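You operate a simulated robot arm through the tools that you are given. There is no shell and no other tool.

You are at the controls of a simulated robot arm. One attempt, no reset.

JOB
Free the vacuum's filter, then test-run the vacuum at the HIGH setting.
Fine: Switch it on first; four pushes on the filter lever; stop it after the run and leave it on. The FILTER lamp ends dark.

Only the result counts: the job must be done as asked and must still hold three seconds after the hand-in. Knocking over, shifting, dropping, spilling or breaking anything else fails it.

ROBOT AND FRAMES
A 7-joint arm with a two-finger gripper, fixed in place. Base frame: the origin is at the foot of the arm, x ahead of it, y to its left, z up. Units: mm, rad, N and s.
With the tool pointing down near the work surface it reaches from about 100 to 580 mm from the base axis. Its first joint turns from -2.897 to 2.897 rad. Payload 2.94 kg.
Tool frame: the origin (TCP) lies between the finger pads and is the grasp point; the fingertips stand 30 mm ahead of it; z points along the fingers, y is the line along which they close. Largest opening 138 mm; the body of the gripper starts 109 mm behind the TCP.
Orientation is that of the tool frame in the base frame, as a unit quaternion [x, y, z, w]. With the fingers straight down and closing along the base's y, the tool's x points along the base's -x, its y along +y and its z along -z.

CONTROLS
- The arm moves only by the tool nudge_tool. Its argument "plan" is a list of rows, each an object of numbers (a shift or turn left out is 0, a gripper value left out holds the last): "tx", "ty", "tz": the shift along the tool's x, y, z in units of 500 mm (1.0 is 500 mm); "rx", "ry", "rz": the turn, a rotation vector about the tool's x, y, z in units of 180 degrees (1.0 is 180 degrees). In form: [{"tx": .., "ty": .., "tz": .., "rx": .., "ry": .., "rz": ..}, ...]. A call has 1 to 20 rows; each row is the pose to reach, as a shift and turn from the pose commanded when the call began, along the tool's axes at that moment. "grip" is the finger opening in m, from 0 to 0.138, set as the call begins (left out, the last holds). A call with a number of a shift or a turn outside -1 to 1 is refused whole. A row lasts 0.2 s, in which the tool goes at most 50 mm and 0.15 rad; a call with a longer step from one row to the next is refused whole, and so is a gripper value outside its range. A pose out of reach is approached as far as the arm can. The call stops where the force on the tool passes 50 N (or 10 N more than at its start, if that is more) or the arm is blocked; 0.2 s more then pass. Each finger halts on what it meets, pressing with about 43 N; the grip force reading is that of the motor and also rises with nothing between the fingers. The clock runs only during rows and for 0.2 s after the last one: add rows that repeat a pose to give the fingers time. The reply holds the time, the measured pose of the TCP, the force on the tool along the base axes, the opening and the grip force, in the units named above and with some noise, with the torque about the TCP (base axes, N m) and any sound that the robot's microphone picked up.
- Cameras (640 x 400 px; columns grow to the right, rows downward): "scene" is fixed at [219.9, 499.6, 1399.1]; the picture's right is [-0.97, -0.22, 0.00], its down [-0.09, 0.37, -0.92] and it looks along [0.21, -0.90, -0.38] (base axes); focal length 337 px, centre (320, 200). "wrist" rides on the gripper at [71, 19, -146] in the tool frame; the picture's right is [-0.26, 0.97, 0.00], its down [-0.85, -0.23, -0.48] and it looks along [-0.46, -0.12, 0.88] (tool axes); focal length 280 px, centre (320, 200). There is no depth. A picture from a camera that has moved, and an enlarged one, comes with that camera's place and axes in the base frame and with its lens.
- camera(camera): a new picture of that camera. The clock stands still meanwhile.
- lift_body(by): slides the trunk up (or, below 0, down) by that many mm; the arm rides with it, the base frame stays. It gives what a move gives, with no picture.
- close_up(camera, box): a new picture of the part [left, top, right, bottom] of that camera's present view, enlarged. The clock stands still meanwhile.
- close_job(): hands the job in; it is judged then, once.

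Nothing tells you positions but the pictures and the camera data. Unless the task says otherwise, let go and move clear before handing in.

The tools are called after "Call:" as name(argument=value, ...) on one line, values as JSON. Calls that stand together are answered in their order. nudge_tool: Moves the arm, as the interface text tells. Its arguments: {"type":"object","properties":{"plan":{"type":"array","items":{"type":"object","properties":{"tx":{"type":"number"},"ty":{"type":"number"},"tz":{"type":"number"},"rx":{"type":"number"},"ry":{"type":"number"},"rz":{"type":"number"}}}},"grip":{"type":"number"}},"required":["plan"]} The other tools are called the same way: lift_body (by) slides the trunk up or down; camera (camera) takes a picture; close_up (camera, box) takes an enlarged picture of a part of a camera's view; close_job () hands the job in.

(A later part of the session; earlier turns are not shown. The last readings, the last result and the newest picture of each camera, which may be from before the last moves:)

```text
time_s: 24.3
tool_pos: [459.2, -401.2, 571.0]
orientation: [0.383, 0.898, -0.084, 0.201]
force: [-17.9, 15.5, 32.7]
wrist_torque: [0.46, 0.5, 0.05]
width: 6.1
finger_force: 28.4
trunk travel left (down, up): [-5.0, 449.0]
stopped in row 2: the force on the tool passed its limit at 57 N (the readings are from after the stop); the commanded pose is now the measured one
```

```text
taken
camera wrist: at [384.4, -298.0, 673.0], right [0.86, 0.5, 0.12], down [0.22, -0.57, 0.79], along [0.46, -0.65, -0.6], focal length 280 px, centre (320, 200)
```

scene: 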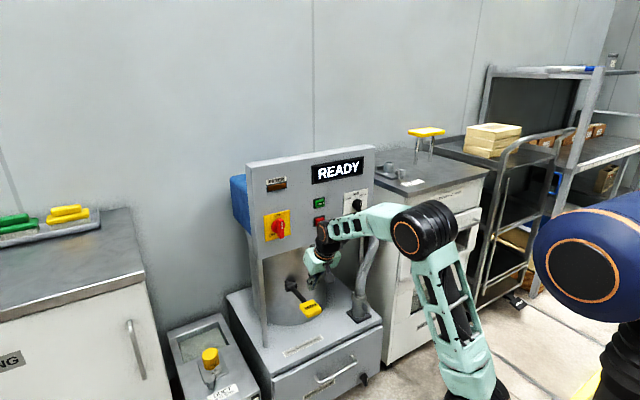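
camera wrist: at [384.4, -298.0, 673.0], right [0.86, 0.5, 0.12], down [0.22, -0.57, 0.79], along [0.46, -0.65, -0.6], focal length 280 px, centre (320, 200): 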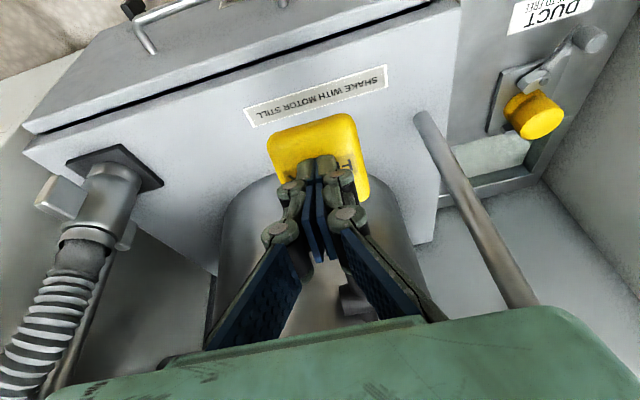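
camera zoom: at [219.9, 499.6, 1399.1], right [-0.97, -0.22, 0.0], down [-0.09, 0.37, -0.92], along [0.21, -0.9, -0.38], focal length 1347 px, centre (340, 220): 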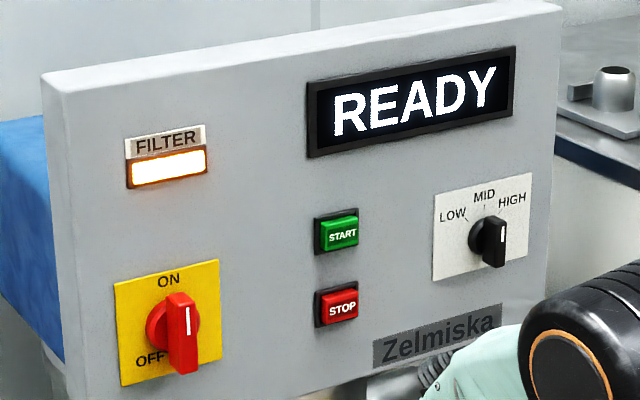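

The lever hit its stop at TCP z≈572, so push 1 is full. I'll release upward and check that the lever springs back, and what the lamp does.

Call:
nudge_tool(plan=[{"tx": -0.008, "tz": -0.03}, {"tx": -0.022, "tz": -0.065}, {"tx": -0.035, "tz": -0.1}, {"tx": -0.047, "tz": -0.137}, {"tx": -0.0598, "tz": -0.1732}, {"tx": -0.0598, "tz": -0.1732}])

Call:
close_up(camera="scene", box=[264, 265, 360, 325])

Call:
close_up(camera="scene", box=[235, 145, 395, 245])

```text
time_s: 25.7
tool_pos: [453.5, -398.0, 658.1]
orientation: [0.383, 0.899, -0.082, 0.197]
force: [0.3, -0.8, -0.7]
wrist_torque: [0.02, -0.01, 0.02]
width: 0.1
finger_force: 28.6
trunk travel left (down, up): [-5.0, 449.0]
```

```text
6.67 times, centred on (312, 295) of scene
camera zoom: at [219.9, 499.6, 1399.1], right [-0.97, -0.22, 0.0], down [-0.09, 0.37, -0.92], along [0.21, -0.9, -0.38], focal length 2245 px, centre (373, -433)
```

zoom: 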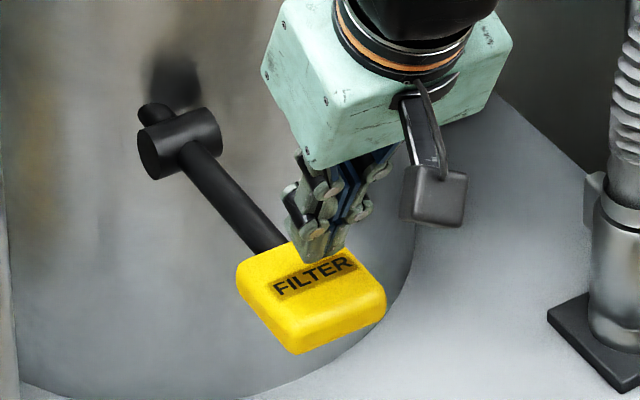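

```text
4.00 times, centred on (315, 195) of scene
camera zoom: at [219.9, 499.6, 1399.1], right [-0.97, -0.22, 0.0], down [-0.09, 0.37, -0.92], along [0.21, -0.9, -0.38], focal length 1347 px, centre (340, 220)
```

zoom: 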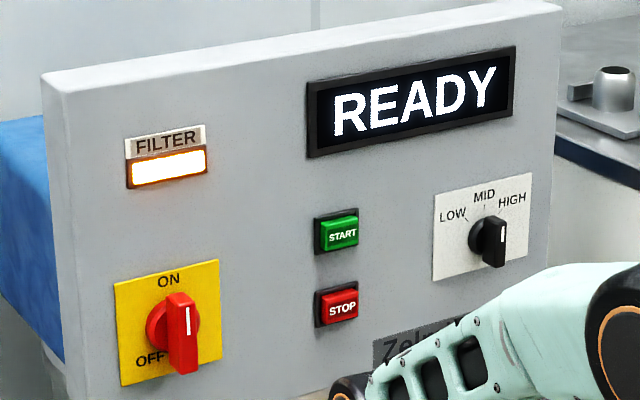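

The lever sprang back and the lamp stays lit, as expected for a counted shake in progress. I'll do push 2 as a full press and release in one call.

Call:
nudge_tool(plan=[{"tx": 0.0076, "ty": 0.002, "tz": 0.02}, {"tx": 0.0153, "ty": 0.003, "tz": 0.0404}, {"tx": 0.0229, "ty": 0.003, "tz": 0.0606}, {"tx": 0.0306, "ty": 0.003, "tz": 0.0808}, {"tx": 0.0382, "ty": 0.003, "tz": 0.1009}, {"tx": 0.0458, "ty": 0.003, "tz": 0.1211}, {"tx": 0.0535, "ty": 0.003, "tz": 0.1413}, {"tx": 0.0611, "ty": 0.003, "tz": 0.1615}, {"tx": 0.0611, "ty": 0.003, "tz": 0.1615}, {"tx": 0.0611, "ty": 0.003, "tz": 0.1615}, {"tx": 0.0458, "ty": 0.003, "tz": 0.1211}, {"tx": 0.0306, "ty": 0.003, "tz": 0.0808}, {"tx": 0.0153, "ty": 0.003, "tz": 0.0404}, {"tx": 0, "ty": 0.003, "tz": 0}, {"tx": 0, "ty": 0.003, "tz": 0}, {"tx": 0, "ty": 0.003, "tz": 0}])

Call:
close_up(camera="scene", box=[264, 265, 360, 325])

Call:
close_up(camera="scene", box=[235, 145, 395, 245])

```text
time_s: 29.1
tool_pos: [452.4, -395.5, 658.5]
orientation: [0.383, 0.898, -0.083, 0.198]
force: [0.2, 0.1, -0.9]
wrist_torque: [-0.01, 0.02, -0.01]
width: 0.0
finger_force: 28.5
trunk travel left (down, up): [-5.0, 449.0]
```

```text
6.67 times, centred on (312, 295) of scene
camera zoom: at [219.9, 499.6, 1399.1], right [-0.97, -0.22, 0.0], down [-0.09, 0.37, -0.92], along [0.21, -0.9, -0.38], focal length 2245 px, centre (373, -433)
```

zoom: 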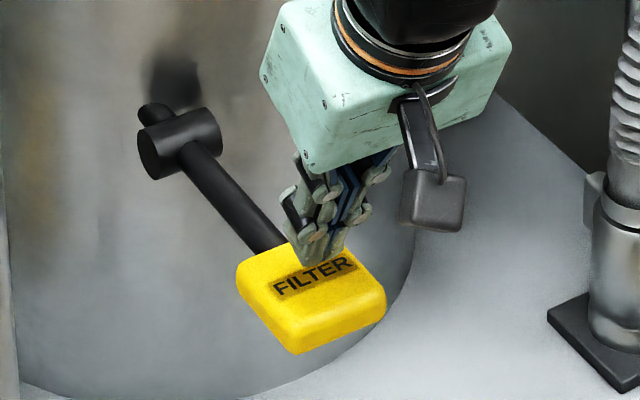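

```text
4.00 times, centred on (315, 195) of scene
camera zoom: at [219.9, 499.6, 1399.1], right [-0.97, -0.22, 0.0], down [-0.09, 0.37, -0.92], along [0.21, -0.9, -0.38], focal length 1347 px, centre (340, 220)
```

zoom: 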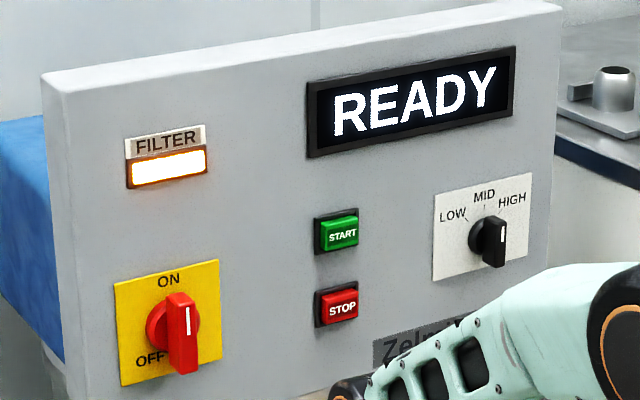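

Push 2 is done and the lever is back at rest. For push 3 I'll split the press and the release so I can confirm the bottom reading.

Call:
nudge_tool(plan=[{"tx": 0.0076, "tz": 0.02}, {"tx": 0.0153, "tz": 0.0404}, {"tx": 0.0229, "tz": 0.0606}, {"tx": 0.0306, "tz": 0.0808}, {"tx": 0.0382, "tz": 0.1009}, {"tx": 0.0458, "tz": 0.1211}, {"tx": 0.0535, "tz": 0.1413}, {"tx": 0.0611, "tz": 0.1615}, {"tx": 0.0611, "tz": 0.1615}, {"tx": 0.0611, "tz": 0.1615}])

Call:
close_up(camera="scene", box=[264, 265, 360, 325])

```text
time_s: 31.3
tool_pos: [457.8, -398.4, 572.1]
orientation: [0.383, 0.898, -0.083, 0.199]
force: [1.3, 0.6, 5.4]
wrist_torque: [0.0, -0.02, -0.03]
width: 5.9
finger_force: 28.4
trunk travel left (down, up): [-5.0, 449.0]
```

```text
6.67 times, centred on (312, 295) of scene
camera zoom: at [219.9, 499.6, 1399.1], right [-0.97, -0.22, 0.0], down [-0.09, 0.37, -0.92], along [0.21, -0.9, -0.38], focal length 2245 px, centre (373, -433)
```

zoom: 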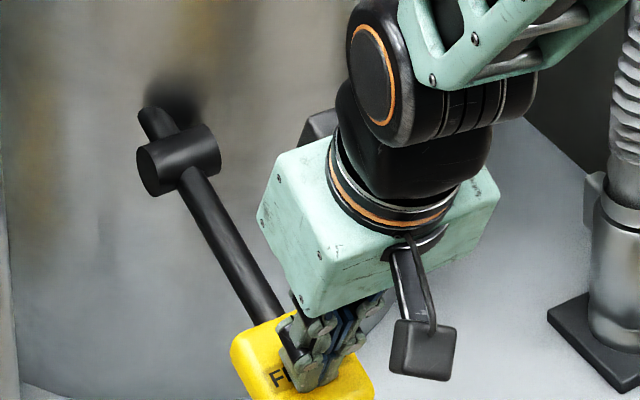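

The pad is at the same full depth as at the stop. I'll release now.

Call:
nudge_tool(plan=[{"tx": 0.0008, "tz": 0.0028}, {"tx": -0.0153, "tz": -0.0404}, {"tx": -0.0306, "tz": -0.0808}, {"tx": -0.0458, "tz": -0.1211}, {"tx": -0.0611, "tz": -0.1615}, {"tx": -0.0611, "tz": -0.1615}, {"tx": -0.0611, "tz": -0.1615}])

Call:
close_up(camera="scene", box=[235, 145, 395, 245])

Call:
close_up(camera="scene", box=[264, 265, 360, 325])

```text
time_s: 32.9
tool_pos: [453.1, -394.6, 658.7]
orientation: [0.384, 0.898, -0.083, 0.198]
force: [-0.7, 0.8, 0.0]
wrist_torque: [0.01, 0.02, -0.01]
width: 0.0
finger_force: 28.1
trunk travel left (down, up): [-5.0, 449.0]
```

```text
4.00 times, centred on (315, 195) of scene
camera zoom: at [219.9, 499.6, 1399.1], right [-0.97, -0.22, 0.0], down [-0.09, 0.37, -0.92], along [0.21, -0.9, -0.38], focal length 1347 px, centre (340, 220)
```

zoom: 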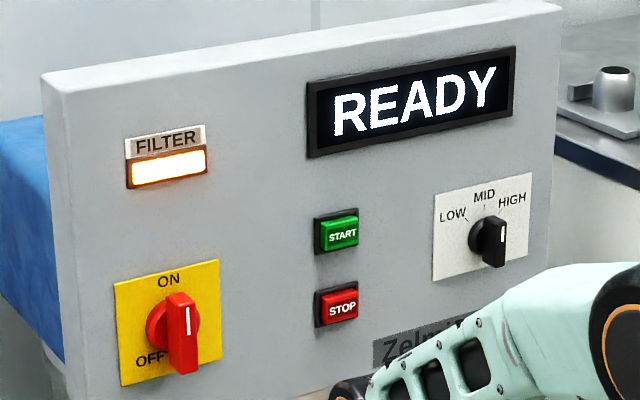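

```text
6.67 times, centred on (312, 295) of scene
camera zoom: at [219.9, 499.6, 1399.1], right [-0.97, -0.22, 0.0], down [-0.09, 0.37, -0.92], along [0.21, -0.9, -0.38], focal length 2245 px, centre (373, -433)
```

zoom: 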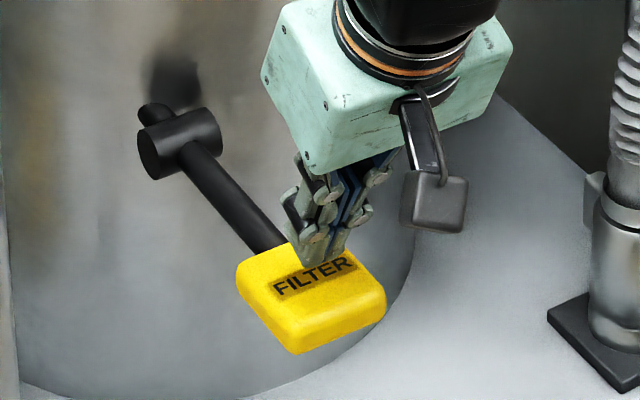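

Three full pushes are done, the lever is at rest and the lamp is still lit. Now push 4, with the press first.

Call:
nudge_tool(plan=[{"tx": 0.0076, "tz": 0.02}, {"tx": 0.0153, "tz": 0.0404}, {"tx": 0.0229, "tz": 0.0606}, {"tx": 0.0306, "tz": 0.0808}, {"tx": 0.0382, "tz": 0.1009}, {"tx": 0.0458, "tz": 0.1211}, {"tx": 0.0535, "tz": 0.1413}, {"tx": 0.0611, "tz": 0.1625}, {"tx": 0.0611, "tz": 0.1635}, {"tx": 0.0611, "tz": 0.1635}])

Call:
close_up(camera="scene", box=[235, 145, 395, 245])

```text
time_s: 35.1
tool_pos: [458.0, -400.4, 570.5]
orientation: [0.383, 0.898, -0.083, 0.199]
force: [-4.5, 2.1, 9.6]
wrist_torque: [0.07, 0.15, -0.02]
width: 5.9
finger_force: 28.6
trunk travel left (down, up): [-5.0, 449.0]
```

```text
4.00 times, centred on (315, 195) of scene
camera zoom: at [219.9, 499.6, 1399.1], right [-0.97, -0.22, 0.0], down [-0.09, 0.37, -0.92], along [0.21, -0.9, -0.38], focal length 1347 px, centre (340, 220)
```

zoom: 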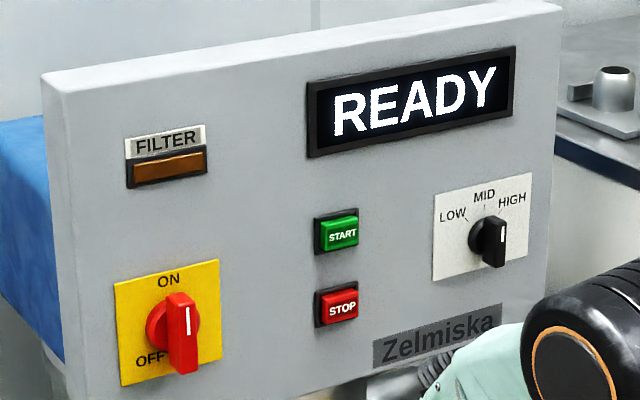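

The FILTER lamp went dark on the fourth push. I'll release the lever and raise clear of it.

Call:
nudge_tool(plan=[{"tx": -0.0153, "tz": -0.0404}, {"tx": -0.0306, "tz": -0.0808}, {"tx": -0.0458, "tz": -0.1211}, {"tx": -0.0611, "tz": -0.1615}, {"tx": -0.08, "tz": -0.21}, {"tx": -0.1, "tz": -0.26}, {"tx": -0.1074, "tz": -0.2814}, {"tx": -0.1074, "tz": -0.2814}])

Call:
close_up(camera="scene", box=[235, 145, 395, 245])

Call:
camera(camera="scene")

```text
time_s: 36.9
tool_pos: [450.3, -392.4, 720.9]
orientation: [0.384, 0.898, -0.083, 0.198]
force: [0.8, 0.8, 0.3]
wrist_torque: [-0.02, 0.01, 0.01]
width: 0.0
finger_force: 28.2
trunk travel left (down, up): [-5.0, 449.0]
```

```text
4.00 times, centred on (315, 195) of scene
camera zoom: at [219.9, 499.6, 1399.1], right [-0.97, -0.22, 0.0], down [-0.09, 0.37, -0.92], along [0.21, -0.9, -0.38], focal length 1347 px, centre (340, 220)
```

zoom: 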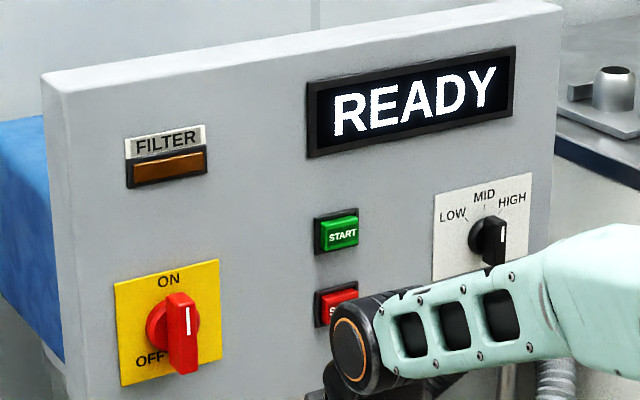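

```text
taken
```

scene: 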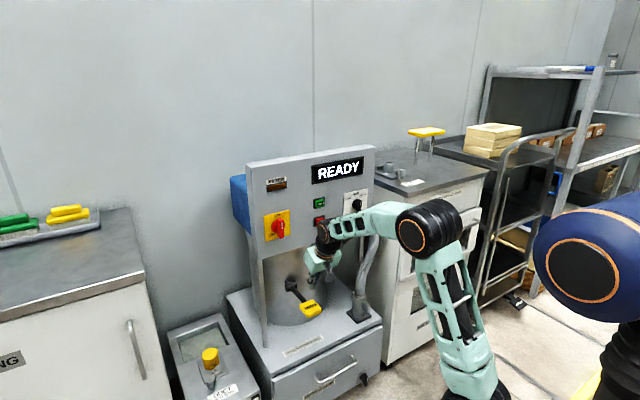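

The lever is back up, the lamp is dark and the display reads READY. Next I'll move up in front of the selector knob with the tool tilted forward again, to inspect it.

Call:
nudge_tool(plan=[{"tx": -0.0262, "tz": -0.0928}, {"tx": -0.0523, "tz": -0.1855}, {"tx": -0.0785, "tz": -0.2783}, {"tx": -0.1046, "tz": -0.371}, {"tx": -0.1046, "ty": -0.06, "tz": -0.371, "ry": -0.0393}, {"tx": -0.1046, "ty": -0.12, "tz": -0.371, "ry": -0.0787}, {"tx": -0.1046, "ty": -0.18, "tz": -0.371, "ry": -0.118}, {"tx": -0.1046, "ty": -0.24, "tz": -0.371, "ry": -0.1574}, {"tx": -0.1046, "ty": -0.3, "tz": -0.371, "ry": -0.19}, {"tx": -0.1046, "ty": -0.3, "tz": -0.371, "ry": -0.19}, {"tx": -0.1046, "ty": -0.3, "tz": -0.371, "ry": -0.19}])

Call:
camera(camera="wrist")

Call:
camera(camera="scene")

```text
time_s: 39.3
tool_pos: [319.7, -475.8, 908.5]
orientation: [0.342, 0.8, -0.191, 0.454]
force: [0.3, 0.7, 0.0]
wrist_torque: [0.0, 0.0, 0.02]
width: 0.1
finger_force: 28.5
trunk travel left (down, up): [-5.0, 449.0]
```

```text
taken
camera wrist: at [221.9, -346.3, 923.1], right [0.79, 0.57, 0.23], down [-0.15, -0.18, 0.97], along [0.6, -0.8, -0.06], focal length 280 px, centre (320, 200)
```

wrist: 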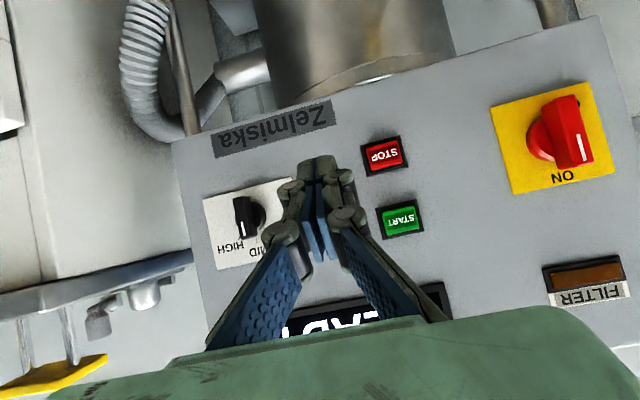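

```text
taken
```

scene: 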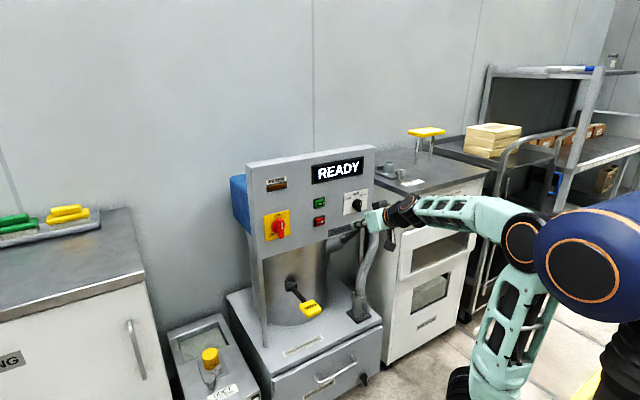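

I'll enlarge the selector area to measure the knob precisely.

Call:
close_up(camera="wrist", box=[180, 150, 340, 250])

Call:
close_up(camera="scene", box=[328, 180, 392, 220])

```text
4.00 times, centred on (260, 200) of wrist
camera zoom: at [221.9, -346.3, 923.1], right [0.79, 0.57, 0.23], down [-0.15, -0.18, 0.97], along [0.6, -0.8, -0.06], focal length 1122 px, centre (560, 200)
```

zoom: 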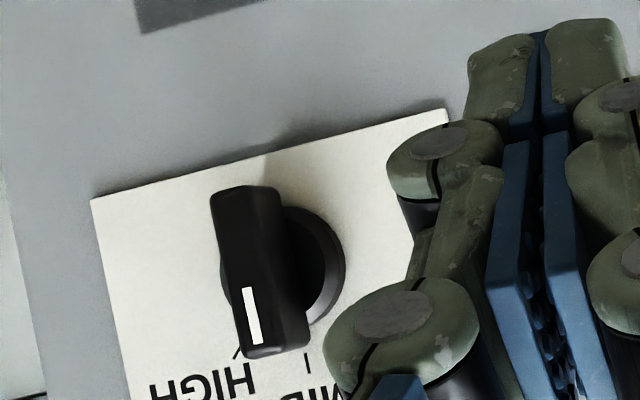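

```text
10.00 times, centred on (360, 200) of scene
camera zoom: at [219.9, 499.6, 1399.1], right [-0.97, -0.22, 0.0], down [-0.09, 0.37, -0.92], along [0.21, -0.9, -0.38], focal length 3367 px, centre (-80, 200)
```

zoom: 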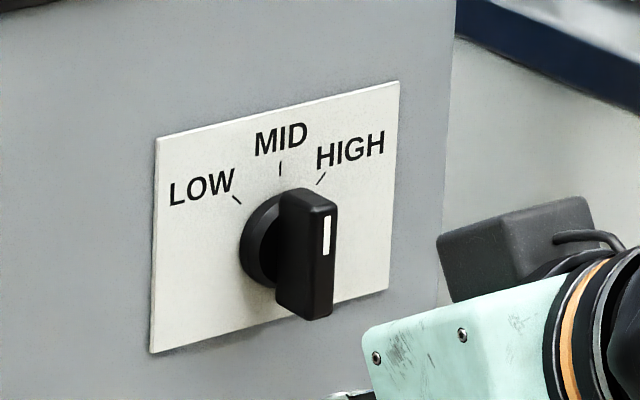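

The selector is centred near u≈-194.5, z≈906.5, about 42 mm long and sticking out about 31 mm, and it points to MID. I'll bring the closed tip in to the left of its upper half without contact.

Call:
nudge_tool(plan=[{"tx": -0.0327, "ty": -0.046, "tz": 0.0223}, {"tx": -0.0655, "ty": -0.092, "tz": 0.0447}, {"tx": -0.0982, "ty": -0.138, "tz": 0.067}, {"tx": -0.12, "ty": -0.138, "tz": 0.103}, {"tx": -0.1426, "ty": -0.138, "tz": 0.141}, {"tx": -0.1426, "ty": -0.138, "tz": 0.141}])

Call:
close_up(camera="wrist", box=[208, 90, 400, 210])

Call:
close_up(camera="scene", box=[312, 170, 392, 220])

```text
time_s: 40.7
tool_pos: [340.6, -591.5, 935.2]
orientation: [0.342, 0.8, -0.192, 0.454]
force: [0.5, -0.5, 0.0]
wrist_torque: [-0.05, -0.03, -0.02]
width: 0.3
finger_force: 28.1
trunk travel left (down, up): [-5.0, 449.0]
```

```text
3.33 times, centred on (304, 150) of wrist
camera zoom: at [241.5, -463.1, 948.3], right [0.79, 0.57, 0.23], down [-0.15, -0.18, 0.97], along [0.6, -0.8, -0.06], focal length 935 px, centre (373, 367)
```

zoom: 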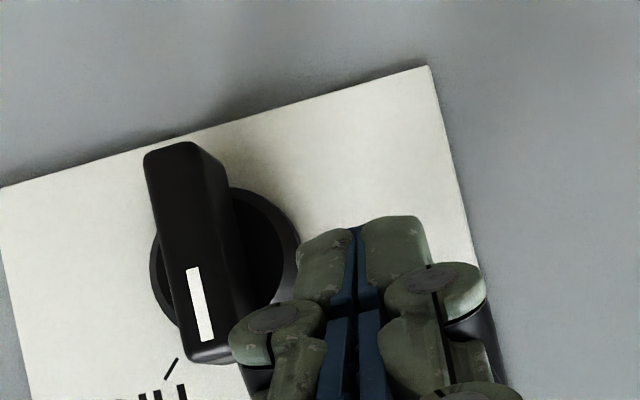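

```text
8.00 times, centred on (352, 195) of scene
camera zoom: at [219.9, 499.6, 1399.1], right [-0.97, -0.22, 0.0], down [-0.09, 0.37, -0.92], along [0.21, -0.9, -0.38], focal length 2694 px, centre (64, 240)
```

zoom: 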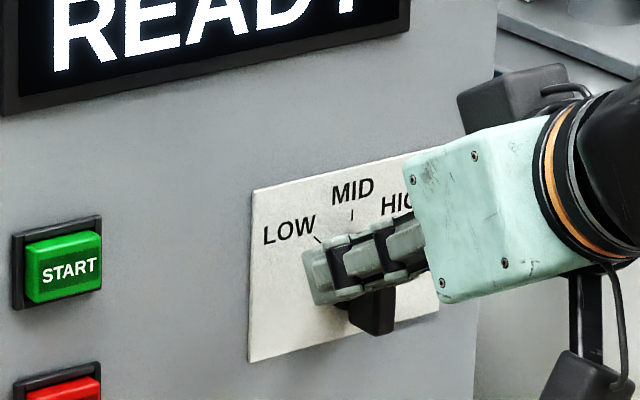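

Because of the tilt, contact is at the fingertip's lower corner, so it needs to be higher for leverage. I'll raise 11 mm, then push right in small steps and check the knob angle.

Call:
nudge_tool(plan=[{"tx": -0.021, "ty": 0, "tz": -0.008}, {"tx": -0.021, "ty": -0.01, "tz": -0.008}, {"tx": -0.021, "ty": -0.02, "tz": -0.008}, {"tx": -0.021, "ty": -0.028, "tz": -0.008}, {"tx": -0.021, "ty": -0.036, "tz": -0.008}, {"tx": -0.021, "ty": -0.036, "tz": -0.008}])

Call:
close_up(camera="wrist", box=[208, 90, 400, 210])

Call:
close_up(camera="scene", box=[312, 170, 392, 220])

```text
time_s: 42.1
tool_pos: [326.9, -606.3, 944.5]
orientation: [0.342, 0.8, -0.192, 0.454]
force: [-0.7, 0.6, 0.7]
wrist_torque: [-0.02, 0.03, -0.01]
width: 0.2
finger_force: 28.7
trunk travel left (down, up): [-5.0, 449.0]
```

```text
3.33 times, centred on (304, 150) of wrist
camera zoom: at [228.7, -476.7, 960.7], right [0.79, 0.57, 0.23], down [-0.15, -0.18, 0.97], along [0.6, -0.8, -0.06], focal length 935 px, centre (373, 367)
```

zoom: 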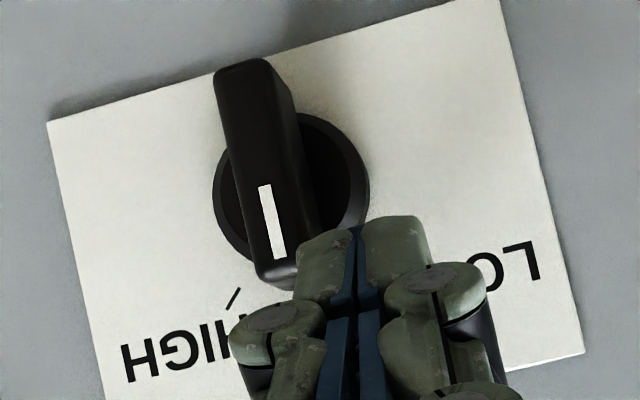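

```text
8.00 times, centred on (352, 195) of scene
camera zoom: at [219.9, 499.6, 1399.1], right [-0.97, -0.22, 0.0], down [-0.09, 0.37, -0.92], along [0.21, -0.9, -0.38], focal length 2694 px, centre (64, 240)
```

zoom: 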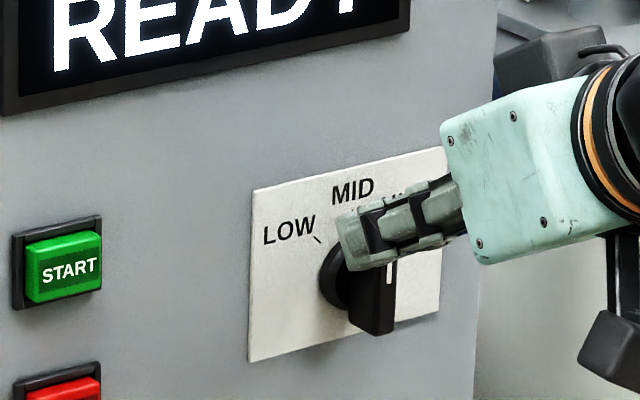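

The tip is now just touching the left side of the bar and the knob is still vertical. I'll keep pushing right in small steps.

Call:
nudge_tool(plan=[{"ty": -0.006}, {"ty": -0.012}, {"ty": -0.018}, {"ty": -0.024}, {"ty": -0.024}])

Call:
close_up(camera="wrist", box=[208, 90, 400, 210])

Call:
close_up(camera="scene", box=[312, 170, 392, 220])

```text
time_s: 43.3
tool_pos: [318.4, -614.8, 945.3]
orientation: [0.341, 0.8, -0.192, 0.454]
force: [0.3, -0.8, -0.2]
wrist_torque: [0.01, 0.02, 0.03]
width: 0.0
finger_force: 28.1
trunk travel left (down, up): [-5.0, 449.0]
```

```text
3.33 times, centred on (304, 150) of wrist
camera zoom: at [219.8, -485.7, 960.5], right [0.79, 0.57, 0.23], down [-0.15, -0.18, 0.97], along [0.6, -0.8, -0.06], focal length 935 px, centre (373, 367)
```

zoom: 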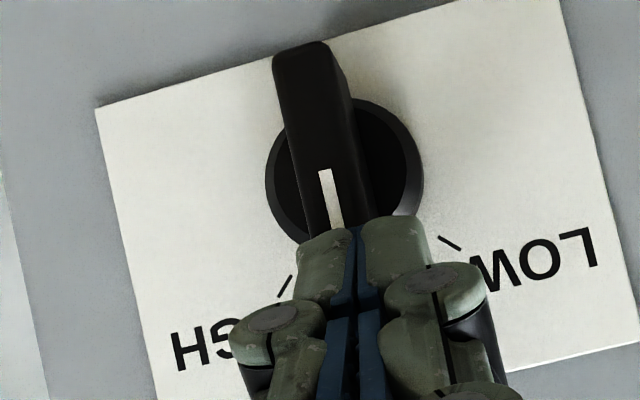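

```text
8.00 times, centred on (352, 195) of scene
camera zoom: at [219.9, 499.6, 1399.1], right [-0.97, -0.22, 0.0], down [-0.09, 0.37, -0.92], along [0.21, -0.9, -0.38], focal length 2694 px, centre (64, 240)
```

zoom: 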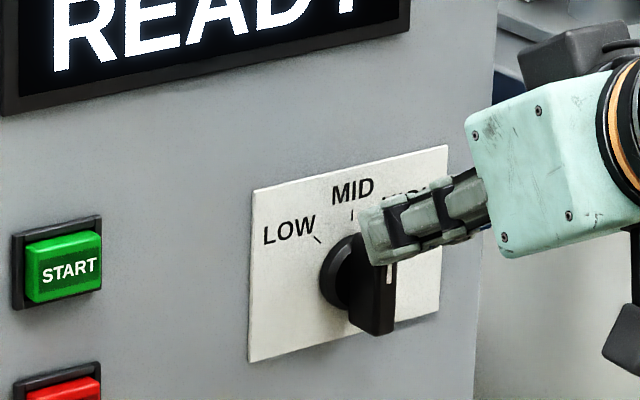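

The tip passed over the bar's end without touching it; the knob sticks out only about 24 mm and its centre is nearer u≈-197.5. I'll go back to the left, move in deeper and slightly lower, and push again.

Call:
nudge_tool(plan=[{"ty": 0.032}, {"ty": 0.064}, {"tx": 0.0004, "ty": 0.064, "tz": 0.006}, {"tx": 0.0008, "ty": 0.064, "tz": 0.0122}, {"tx": 0.0008, "ty": 0.048, "tz": 0.0122}, {"tx": 0.0008, "ty": 0.036, "tz": 0.0122}, {"tx": 0.0008, "ty": 0.0254, "tz": 0.0122}, {"tx": 0.0008, "ty": 0.018, "tz": 0.0122}, {"tx": 0.0008, "ty": 0.0114, "tz": 0.0122}, {"tx": 0.0008, "ty": 0.0114, "tz": 0.0122}])

Call:
close_up(camera="wrist", box=[208, 90, 400, 210])

Call:
close_up(camera="scene", box=[312, 170, 392, 220])

```text
time_s: 45.5
tool_pos: [325.9, -614.9, 941.5]
orientation: [0.342, 0.801, -0.191, 0.453]
force: [0.4, -0.4, 0.8]
wrist_torque: [0.03, 0.0, 0.01]
width: 0.3
finger_force: 28.5
trunk travel left (down, up): [-5.0, 449.0]
```

```text
3.33 times, centred on (304, 150) of wrist
camera zoom: at [227.9, -486.1, 956.4], right [0.79, 0.57, 0.23], down [-0.15, -0.18, 0.97], along [0.6, -0.8, -0.06], focal length 935 px, centre (373, 367)
```

zoom: 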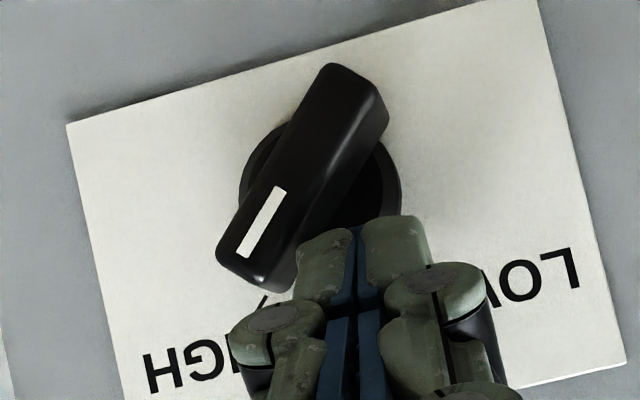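

```text
8.00 times, centred on (352, 195) of scene
camera zoom: at [219.9, 499.6, 1399.1], right [-0.97, -0.22, 0.0], down [-0.09, 0.37, -0.92], along [0.21, -0.9, -0.38], focal length 2694 px, centre (64, 240)
```

zoom: 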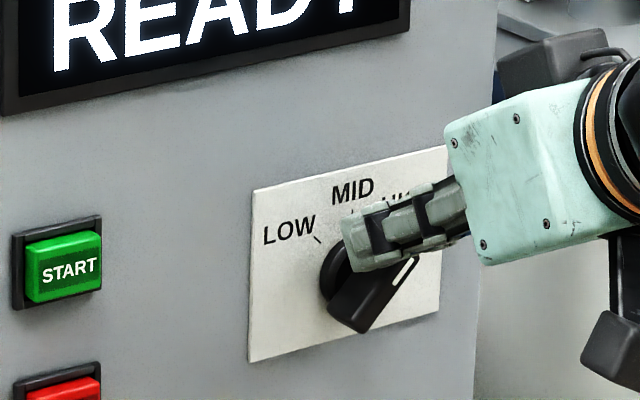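

The knob has turned about 40°. A little further push should bring it to the HIGH mark.

Call:
nudge_tool(plan=[{"ty": -0.003}, {"ty": -0.006}, {"ty": -0.006}])

Call:
close_up(camera="wrist", box=[208, 90, 400, 210])

Call:
close_up(camera="scene", box=[312, 170, 392, 220])

```text
time_s: 46.3
tool_pos: [323.0, -617.3, 942.1]
orientation: [0.342, 0.8, -0.192, 0.454]
force: [-0.5, 0.1, -0.4]
wrist_torque: [0.02, 0.0, -0.01]
width: 0.0
finger_force: 28.1
trunk travel left (down, up): [-5.0, 449.0]
```

```text
3.33 times, centred on (304, 150) of wrist
camera zoom: at [225.8, -488.0, 956.9], right [0.79, 0.57, 0.23], down [-0.15, -0.18, 0.97], along [0.6, -0.8, -0.06], focal length 935 px, centre (373, 367)
```

zoom: 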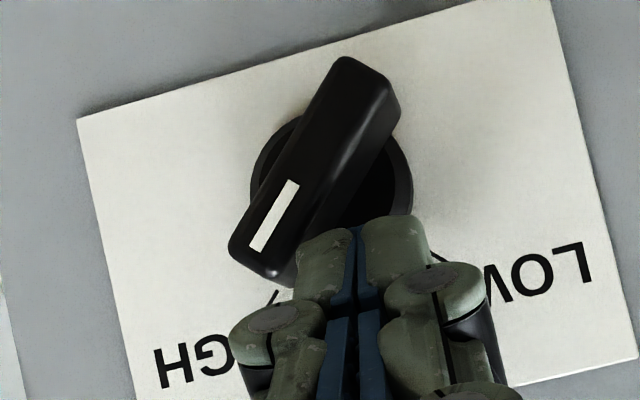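

```text
8.00 times, centred on (352, 195) of scene
camera zoom: at [219.9, 499.6, 1399.1], right [-0.97, -0.22, 0.0], down [-0.09, 0.37, -0.92], along [0.21, -0.9, -0.38], focal length 2694 px, centre (64, 240)
```

zoom: 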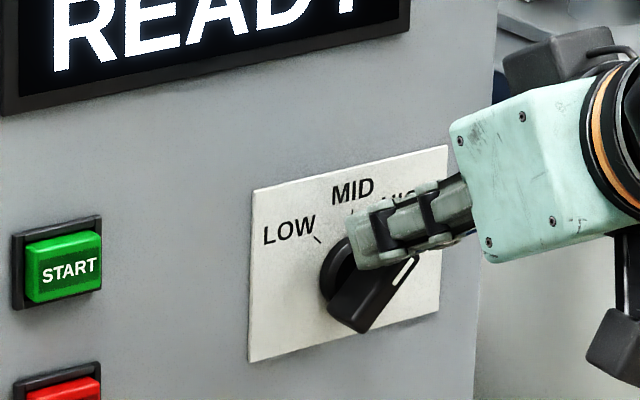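

The angle didn't change with the extra push, so the knob appears to have snapped into its HIGH detent. I'll back away and check it unobstructed.

Call:
nudge_tool(plan=[{"ty": 0.02}, {"ty": 0.04}, {"tx": 0.02, "ty": 0.06, "tz": -0.034}, {"tx": 0.051, "ty": 0.09, "tz": -0.086}, {"tx": 0.0823, "ty": 0.12, "tz": -0.137}, {"tx": 0.0823, "ty": 0.12, "tz": -0.137}])

Call:
close_up(camera="scene", box=[312, 170, 392, 220])

Call:
camera(camera="wrist")

Call:
close_up(camera="scene", box=[235, 145, 395, 245])

```text
time_s: 47.7
tool_pos: [310.7, -517.5, 945.0]
orientation: [0.342, 0.8, -0.192, 0.454]
force: [0.1, 0.2, 0.4]
wrist_torque: [0.01, -0.03, 0.0]
width: 0.1
finger_force: 28.5
trunk travel left (down, up): [-5.0, 449.0]
```

```text
8.00 times, centred on (352, 195) of scene
camera zoom: at [219.9, 499.6, 1399.1], right [-0.97, -0.22, 0.0], down [-0.09, 0.37, -0.92], along [0.21, -0.9, -0.38], focal length 2694 px, centre (64, 240)
```

zoom: 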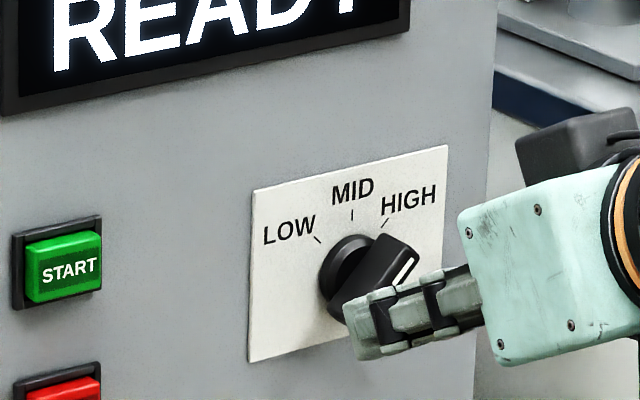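

```text
taken
camera wrist: at [213.5, -387.5, 958.8], right [0.79, 0.57, 0.23], down [-0.15, -0.18, 0.97], along [0.6, -0.8, -0.06], focal length 280 px, centre (320, 200)
```

wrist: 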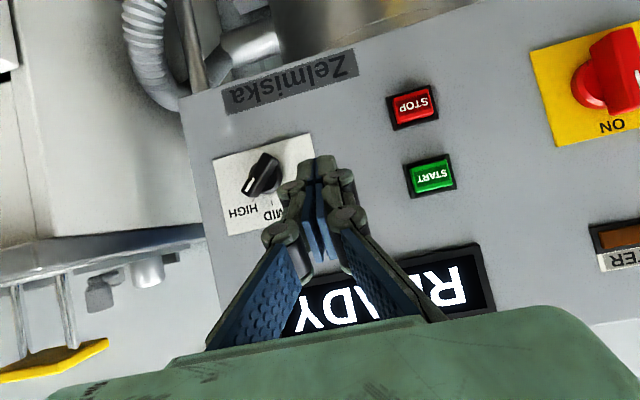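

```text
4.00 times, centred on (315, 195) of scene
camera zoom: at [219.9, 499.6, 1399.1], right [-0.97, -0.22, 0.0], down [-0.09, 0.37, -0.92], along [0.21, -0.9, -0.38], focal length 1347 px, centre (340, 220)
```

zoom: 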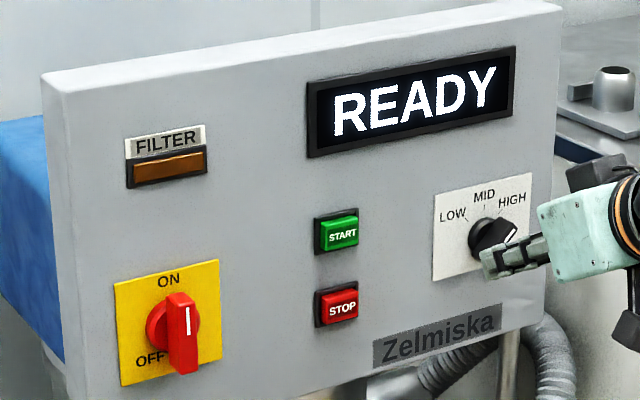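

The knob is clearly at HIGH, the display reads READY and the FILTER lamp is dark. Next I'll position in front of the START button at u≈-40, z≈944.

Call:
nudge_tool(plan=[{"tx": -0.003, "ty": 0.063, "tz": 0}, {"tx": -0.006, "ty": 0.126, "tz": 0}, {"tx": -0.01, "ty": 0.1878, "tz": -0.006}, {"tx": -0.04, "ty": 0.1878, "tz": 0.042}, {"tx": -0.0686, "ty": 0.1878, "tz": 0.0896}, {"tx": -0.0686, "ty": 0.1878, "tz": 0.0896}])

Call:
close_up(camera="wrist", box=[208, 70, 432, 210])

Call:
close_up(camera="scene", box=[272, 170, 368, 230])

```text
time_s: 49.1
tool_pos: [416.9, -491.9, 950.6]
orientation: [0.342, 0.8, -0.192, 0.453]
force: [0.5, -0.1, 0.4]
wrist_torque: [-0.02, -0.01, -0.01]
width: 0.1
finger_force: 28.4
trunk travel left (down, up): [-5.0, 449.0]
```

```text
2.86 times, centred on (320, 140) of wrist
camera zoom: at [319.2, -363.7, 964.5], right [0.79, 0.57, 0.23], down [-0.15, -0.18, 0.97], along [0.6, -0.8, -0.06], focal length 801 px, centre (320, 371)
```

zoom: 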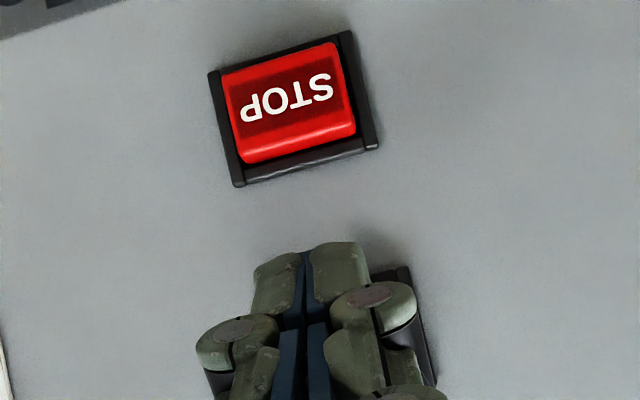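

```text
6.67 times, centred on (320, 200) of scene
camera zoom: at [219.9, 499.6, 1399.1], right [-0.97, -0.22, 0.0], down [-0.09, 0.37, -0.92], along [0.21, -0.9, -0.38], focal length 2245 px, centre (320, 200)
```

zoom: 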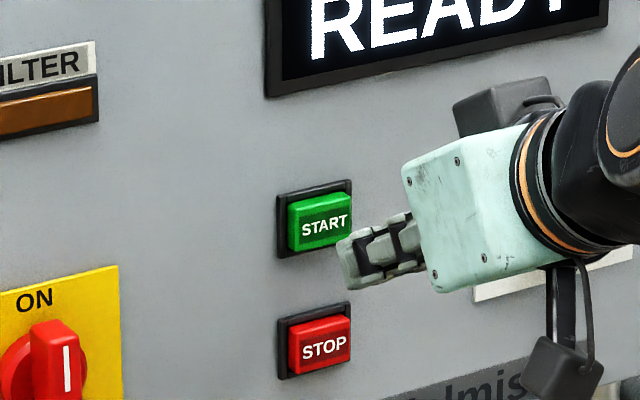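

The tip is lined up in front of START. I'll press in gently along the panel normal and watch the force and the display.

Call:
nudge_tool(plan=[{"tx": -0.0077, "tz": 0.0129}, {"tx": -0.0154, "tz": 0.0257}, {"tx": -0.0185, "tz": 0.0309}, {"tx": -0.0216, "tz": 0.036}, {"tx": -0.0247, "tz": 0.0411}, {"tx": -0.0247, "tz": 0.0411}])

Call:
close_up(camera="scene", box=[235, 145, 395, 245])

```text
time_s: 50.5
tool_pos: [434.2, -510.5, 948.2]
orientation: [0.342, 0.801, -0.191, 0.454]
force: [-0.1, 1.0, -0.5]
wrist_torque: [-0.02, -0.01, -0.02]
width: 0.0
finger_force: 27.8
trunk travel left (down, up): [-5.0, 449.0]
```

```text
4.00 times, centred on (315, 195) of scene
camera zoom: at [219.9, 499.6, 1399.1], right [-0.97, -0.22, 0.0], down [-0.09, 0.37, -0.92], along [0.21, -0.9, -0.38], focal length 1347 px, centre (340, 220)
```

zoom: 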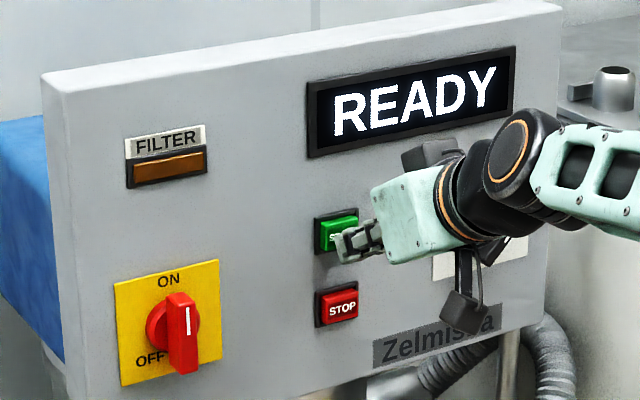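

There's no contact yet and the display still reads READY. I'll go in a bit further in small steps.

Call:
nudge_tool(plan=[{"tx": -0.009, "tz": -0.0005}, {"tx": -0.011, "tz": 0.0028}, {"tx": -0.0131, "tz": 0.0062}, {"tx": -0.0151, "tz": 0.0096}, {"tx": -0.0151, "tz": 0.0096}])

Call:
close_up(camera="scene", box=[235, 145, 395, 245])

Call:
close_up(camera="scene", box=[304, 180, 352, 210])

```text
time_s: 51.7
tool_pos: [440.1, -515.4, 953.7]
orientation: [0.342, 0.8, -0.192, 0.453]
force: [-3.7, 5.1, -2.4]
wrist_torque: [0.08, 0.05, 0.03]
width: 6.2
finger_force: 28.6
trunk travel left (down, up): [-5.0, 449.0]
heard: click
```

```text
4.00 times, centred on (315, 195) of scene
camera zoom: at [219.9, 499.6, 1399.1], right [-0.97, -0.22, 0.0], down [-0.09, 0.37, -0.92], along [0.21, -0.9, -0.38], focal length 1347 px, centre (340, 220)
```

zoom: 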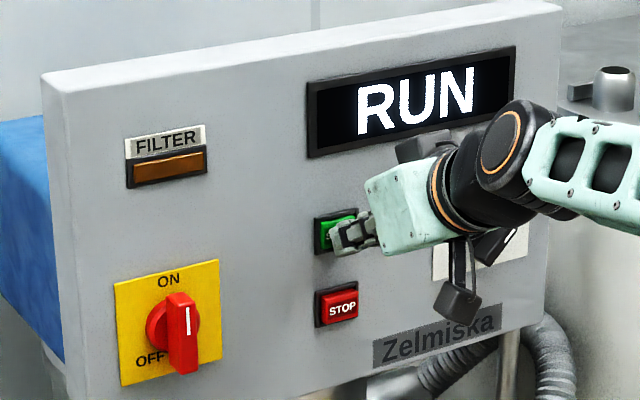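

```text
13.33 times, centred on (328, 195) of scene
camera zoom: at [219.9, 499.6, 1399.1], right [-0.97, -0.22, 0.0], down [-0.09, 0.37, -0.92], along [0.21, -0.9, -0.38], focal length 4490 px, centre (213, 267)
```

zoom: 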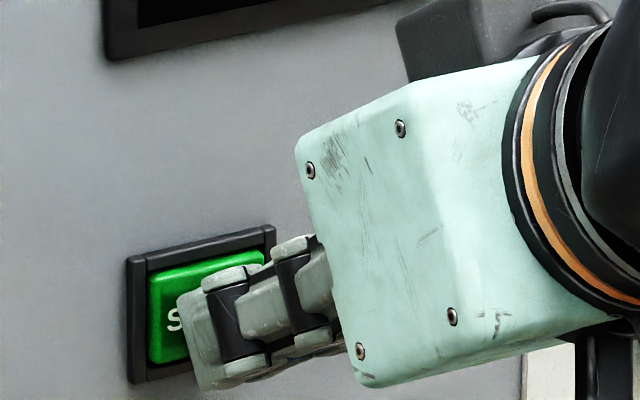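

A click was heard and the display shows RUN. I'll back off START and move to hover in front of STOP while the run goes on.

Call:
nudge_tool(plan=[{"tx": 0.0165, "tz": -0.0275}, {"tx": 0.0329, "tz": -0.0549}, {"tx": 0.0712, "tz": -0.032}, {"tx": 0.1095, "tz": -0.009}, {"tx": 0.1478, "tz": 0.014}, {"tx": 0.1478, "tz": 0.014}])

Call:
close_up(camera="scene", box=[235, 145, 395, 245])

Call:
camera(camera="wrist")

```text
time_s: 53.1
tool_pos: [418.1, -491.5, 886.3]
orientation: [0.342, 0.8, -0.192, 0.453]
force: [0.3, 0.9, -0.5]
wrist_torque: [0.02, -0.03, -0.02]
width: 0.0
finger_force: 28.3
trunk travel left (down, up): [-5.0, 449.0]
```

```text
4.00 times, centred on (315, 195) of scene
camera zoom: at [219.9, 499.6, 1399.1], right [-0.97, -0.22, 0.0], down [-0.09, 0.37, -0.92], along [0.21, -0.9, -0.38], focal length 1347 px, centre (340, 220)
```

zoom: 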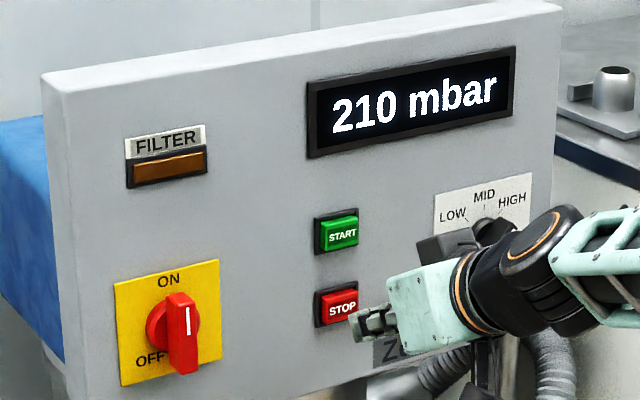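

```text
taken
camera wrist: at [320.0, -361.8, 900.6], right [0.79, 0.57, 0.23], down [-0.15, -0.18, 0.97], along [0.6, -0.8, -0.06], focal length 280 px, centre (320, 200)
```

wrist: 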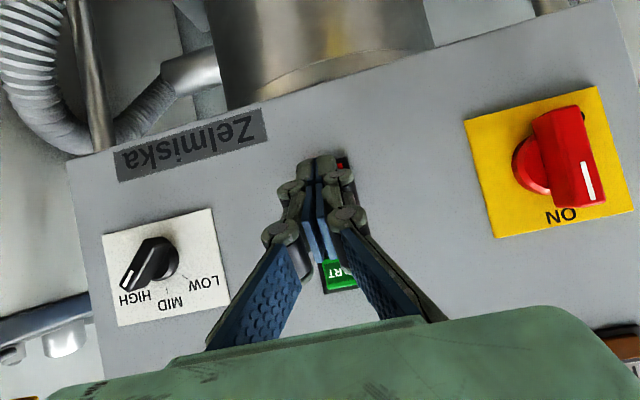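

The display shows 210 mbar, so the vacuum is running at HIGH with the FILTER lamp dark. I'll let it run a few seconds and watch the readout.

Call:
nudge_tool(plan=[{"tx": 0}, {"tx": 0}, {"tx": 0}, {"tx": 0}, {"tx": 0}, {"tx": 0}, {"tx": 0}, {"tx": 0}, {"tx": 0}, {"tx": 0}])

Call:
close_up(camera="scene", box=[235, 145, 395, 245])

```text
time_s: 55.3
tool_pos: [418.1, -491.3, 885.5]
orientation: [0.342, 0.8, -0.192, 0.454]
force: [0.1, -0.6, 0.0]
wrist_torque: [0.04, 0.0, -0.04]
width: 0.0
finger_force: 28.3
trunk travel left (down, up): [-5.0, 449.0]
```

```text
4.00 times, centred on (315, 195) of scene
camera zoom: at [219.9, 499.6, 1399.1], right [-0.97, -0.22, 0.0], down [-0.09, 0.37, -0.92], along [0.21, -0.9, -0.38], focal length 1347 px, centre (340, 220)
```

zoom: 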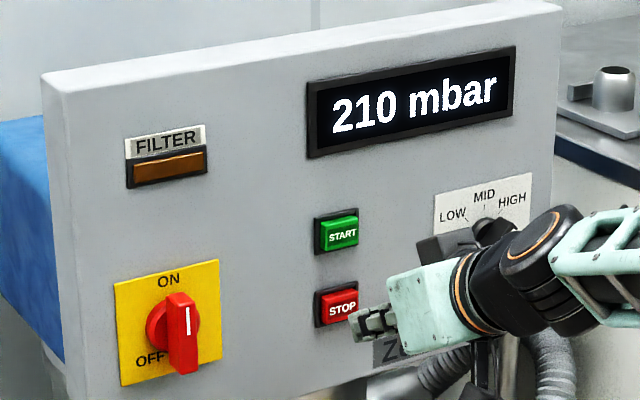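

The readout is steady at 210 mbar. I'll hold two more seconds and check again.

Call:
nudge_tool(plan=[{"tx": 0}, {"tx": 0}, {"tx": 0}, {"tx": 0}, {"tx": 0}, {"tx": 0}, {"tx": 0}, {"tx": 0}, {"tx": 0}, {"tx": 0}])

Call:
close_up(camera="scene", box=[235, 145, 395, 245])

```text
time_s: 57.5
tool_pos: [417.7, -490.1, 886.2]
orientation: [0.342, 0.8, -0.192, 0.454]
force: [0.4, 0.2, -0.2]
wrist_torque: [0.0, 0.02, -0.02]
width: 0.1
finger_force: 28.3
trunk travel left (down, up): [-5.0, 449.0]
```

```text
4.00 times, centred on (315, 195) of scene
camera zoom: at [219.9, 499.6, 1399.1], right [-0.97, -0.22, 0.0], down [-0.09, 0.37, -0.92], along [0.21, -0.9, -0.38], focal length 1347 px, centre (340, 220)
```

zoom: 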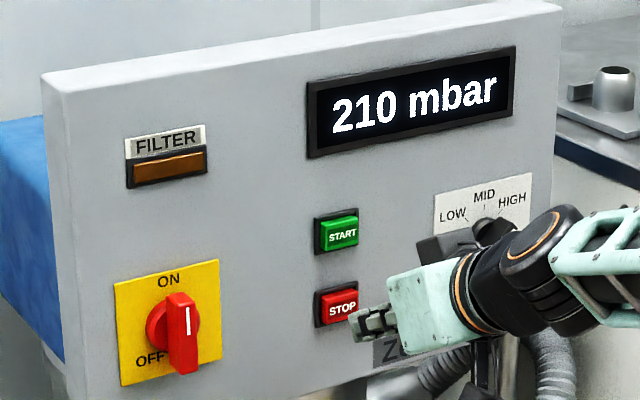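

The run is steady and complete at HIGH. I'll press STOP now.

Call:
nudge_tool(plan=[{"tx": -0.0103, "tz": 0.0172}, {"tx": -0.0206, "tz": 0.0343}, {"tx": -0.0267, "tz": 0.0446}, {"tx": -0.0288, "tz": 0.048}, {"tx": -0.0308, "tz": 0.0514}, {"tx": -0.0329, "tz": 0.0549}, {"tx": -0.035, "tz": 0.0583}, {"tx": -0.035, "tz": 0.0583}])

Call:
close_up(camera="scene", box=[235, 145, 395, 245])

```text
time_s: 59.3
tool_pos: [442.2, -515.7, 886.8]
orientation: [0.342, 0.801, -0.191, 0.453]
force: [-12.1, 12.9, -3.0]
wrist_torque: [0.15, 0.04, 0.06]
width: 6.0
finger_force: 28.4
trunk travel left (down, up): [-5.0, 449.0]
heard: click
```

```text
4.00 times, centred on (315, 195) of scene
camera zoom: at [219.9, 499.6, 1399.1], right [-0.97, -0.22, 0.0], down [-0.09, 0.37, -0.92], along [0.21, -0.9, -0.38], focal length 1347 px, centre (340, 220)
```

zoom: 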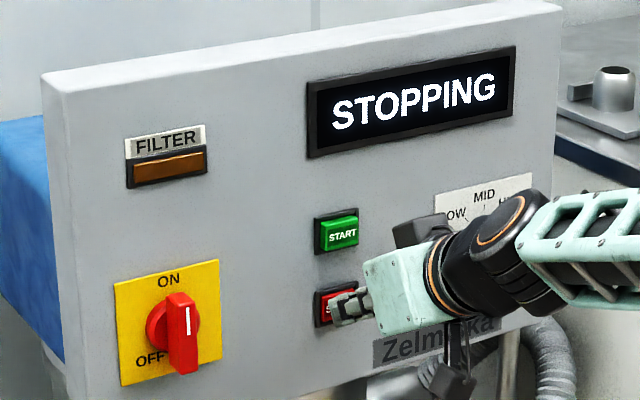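

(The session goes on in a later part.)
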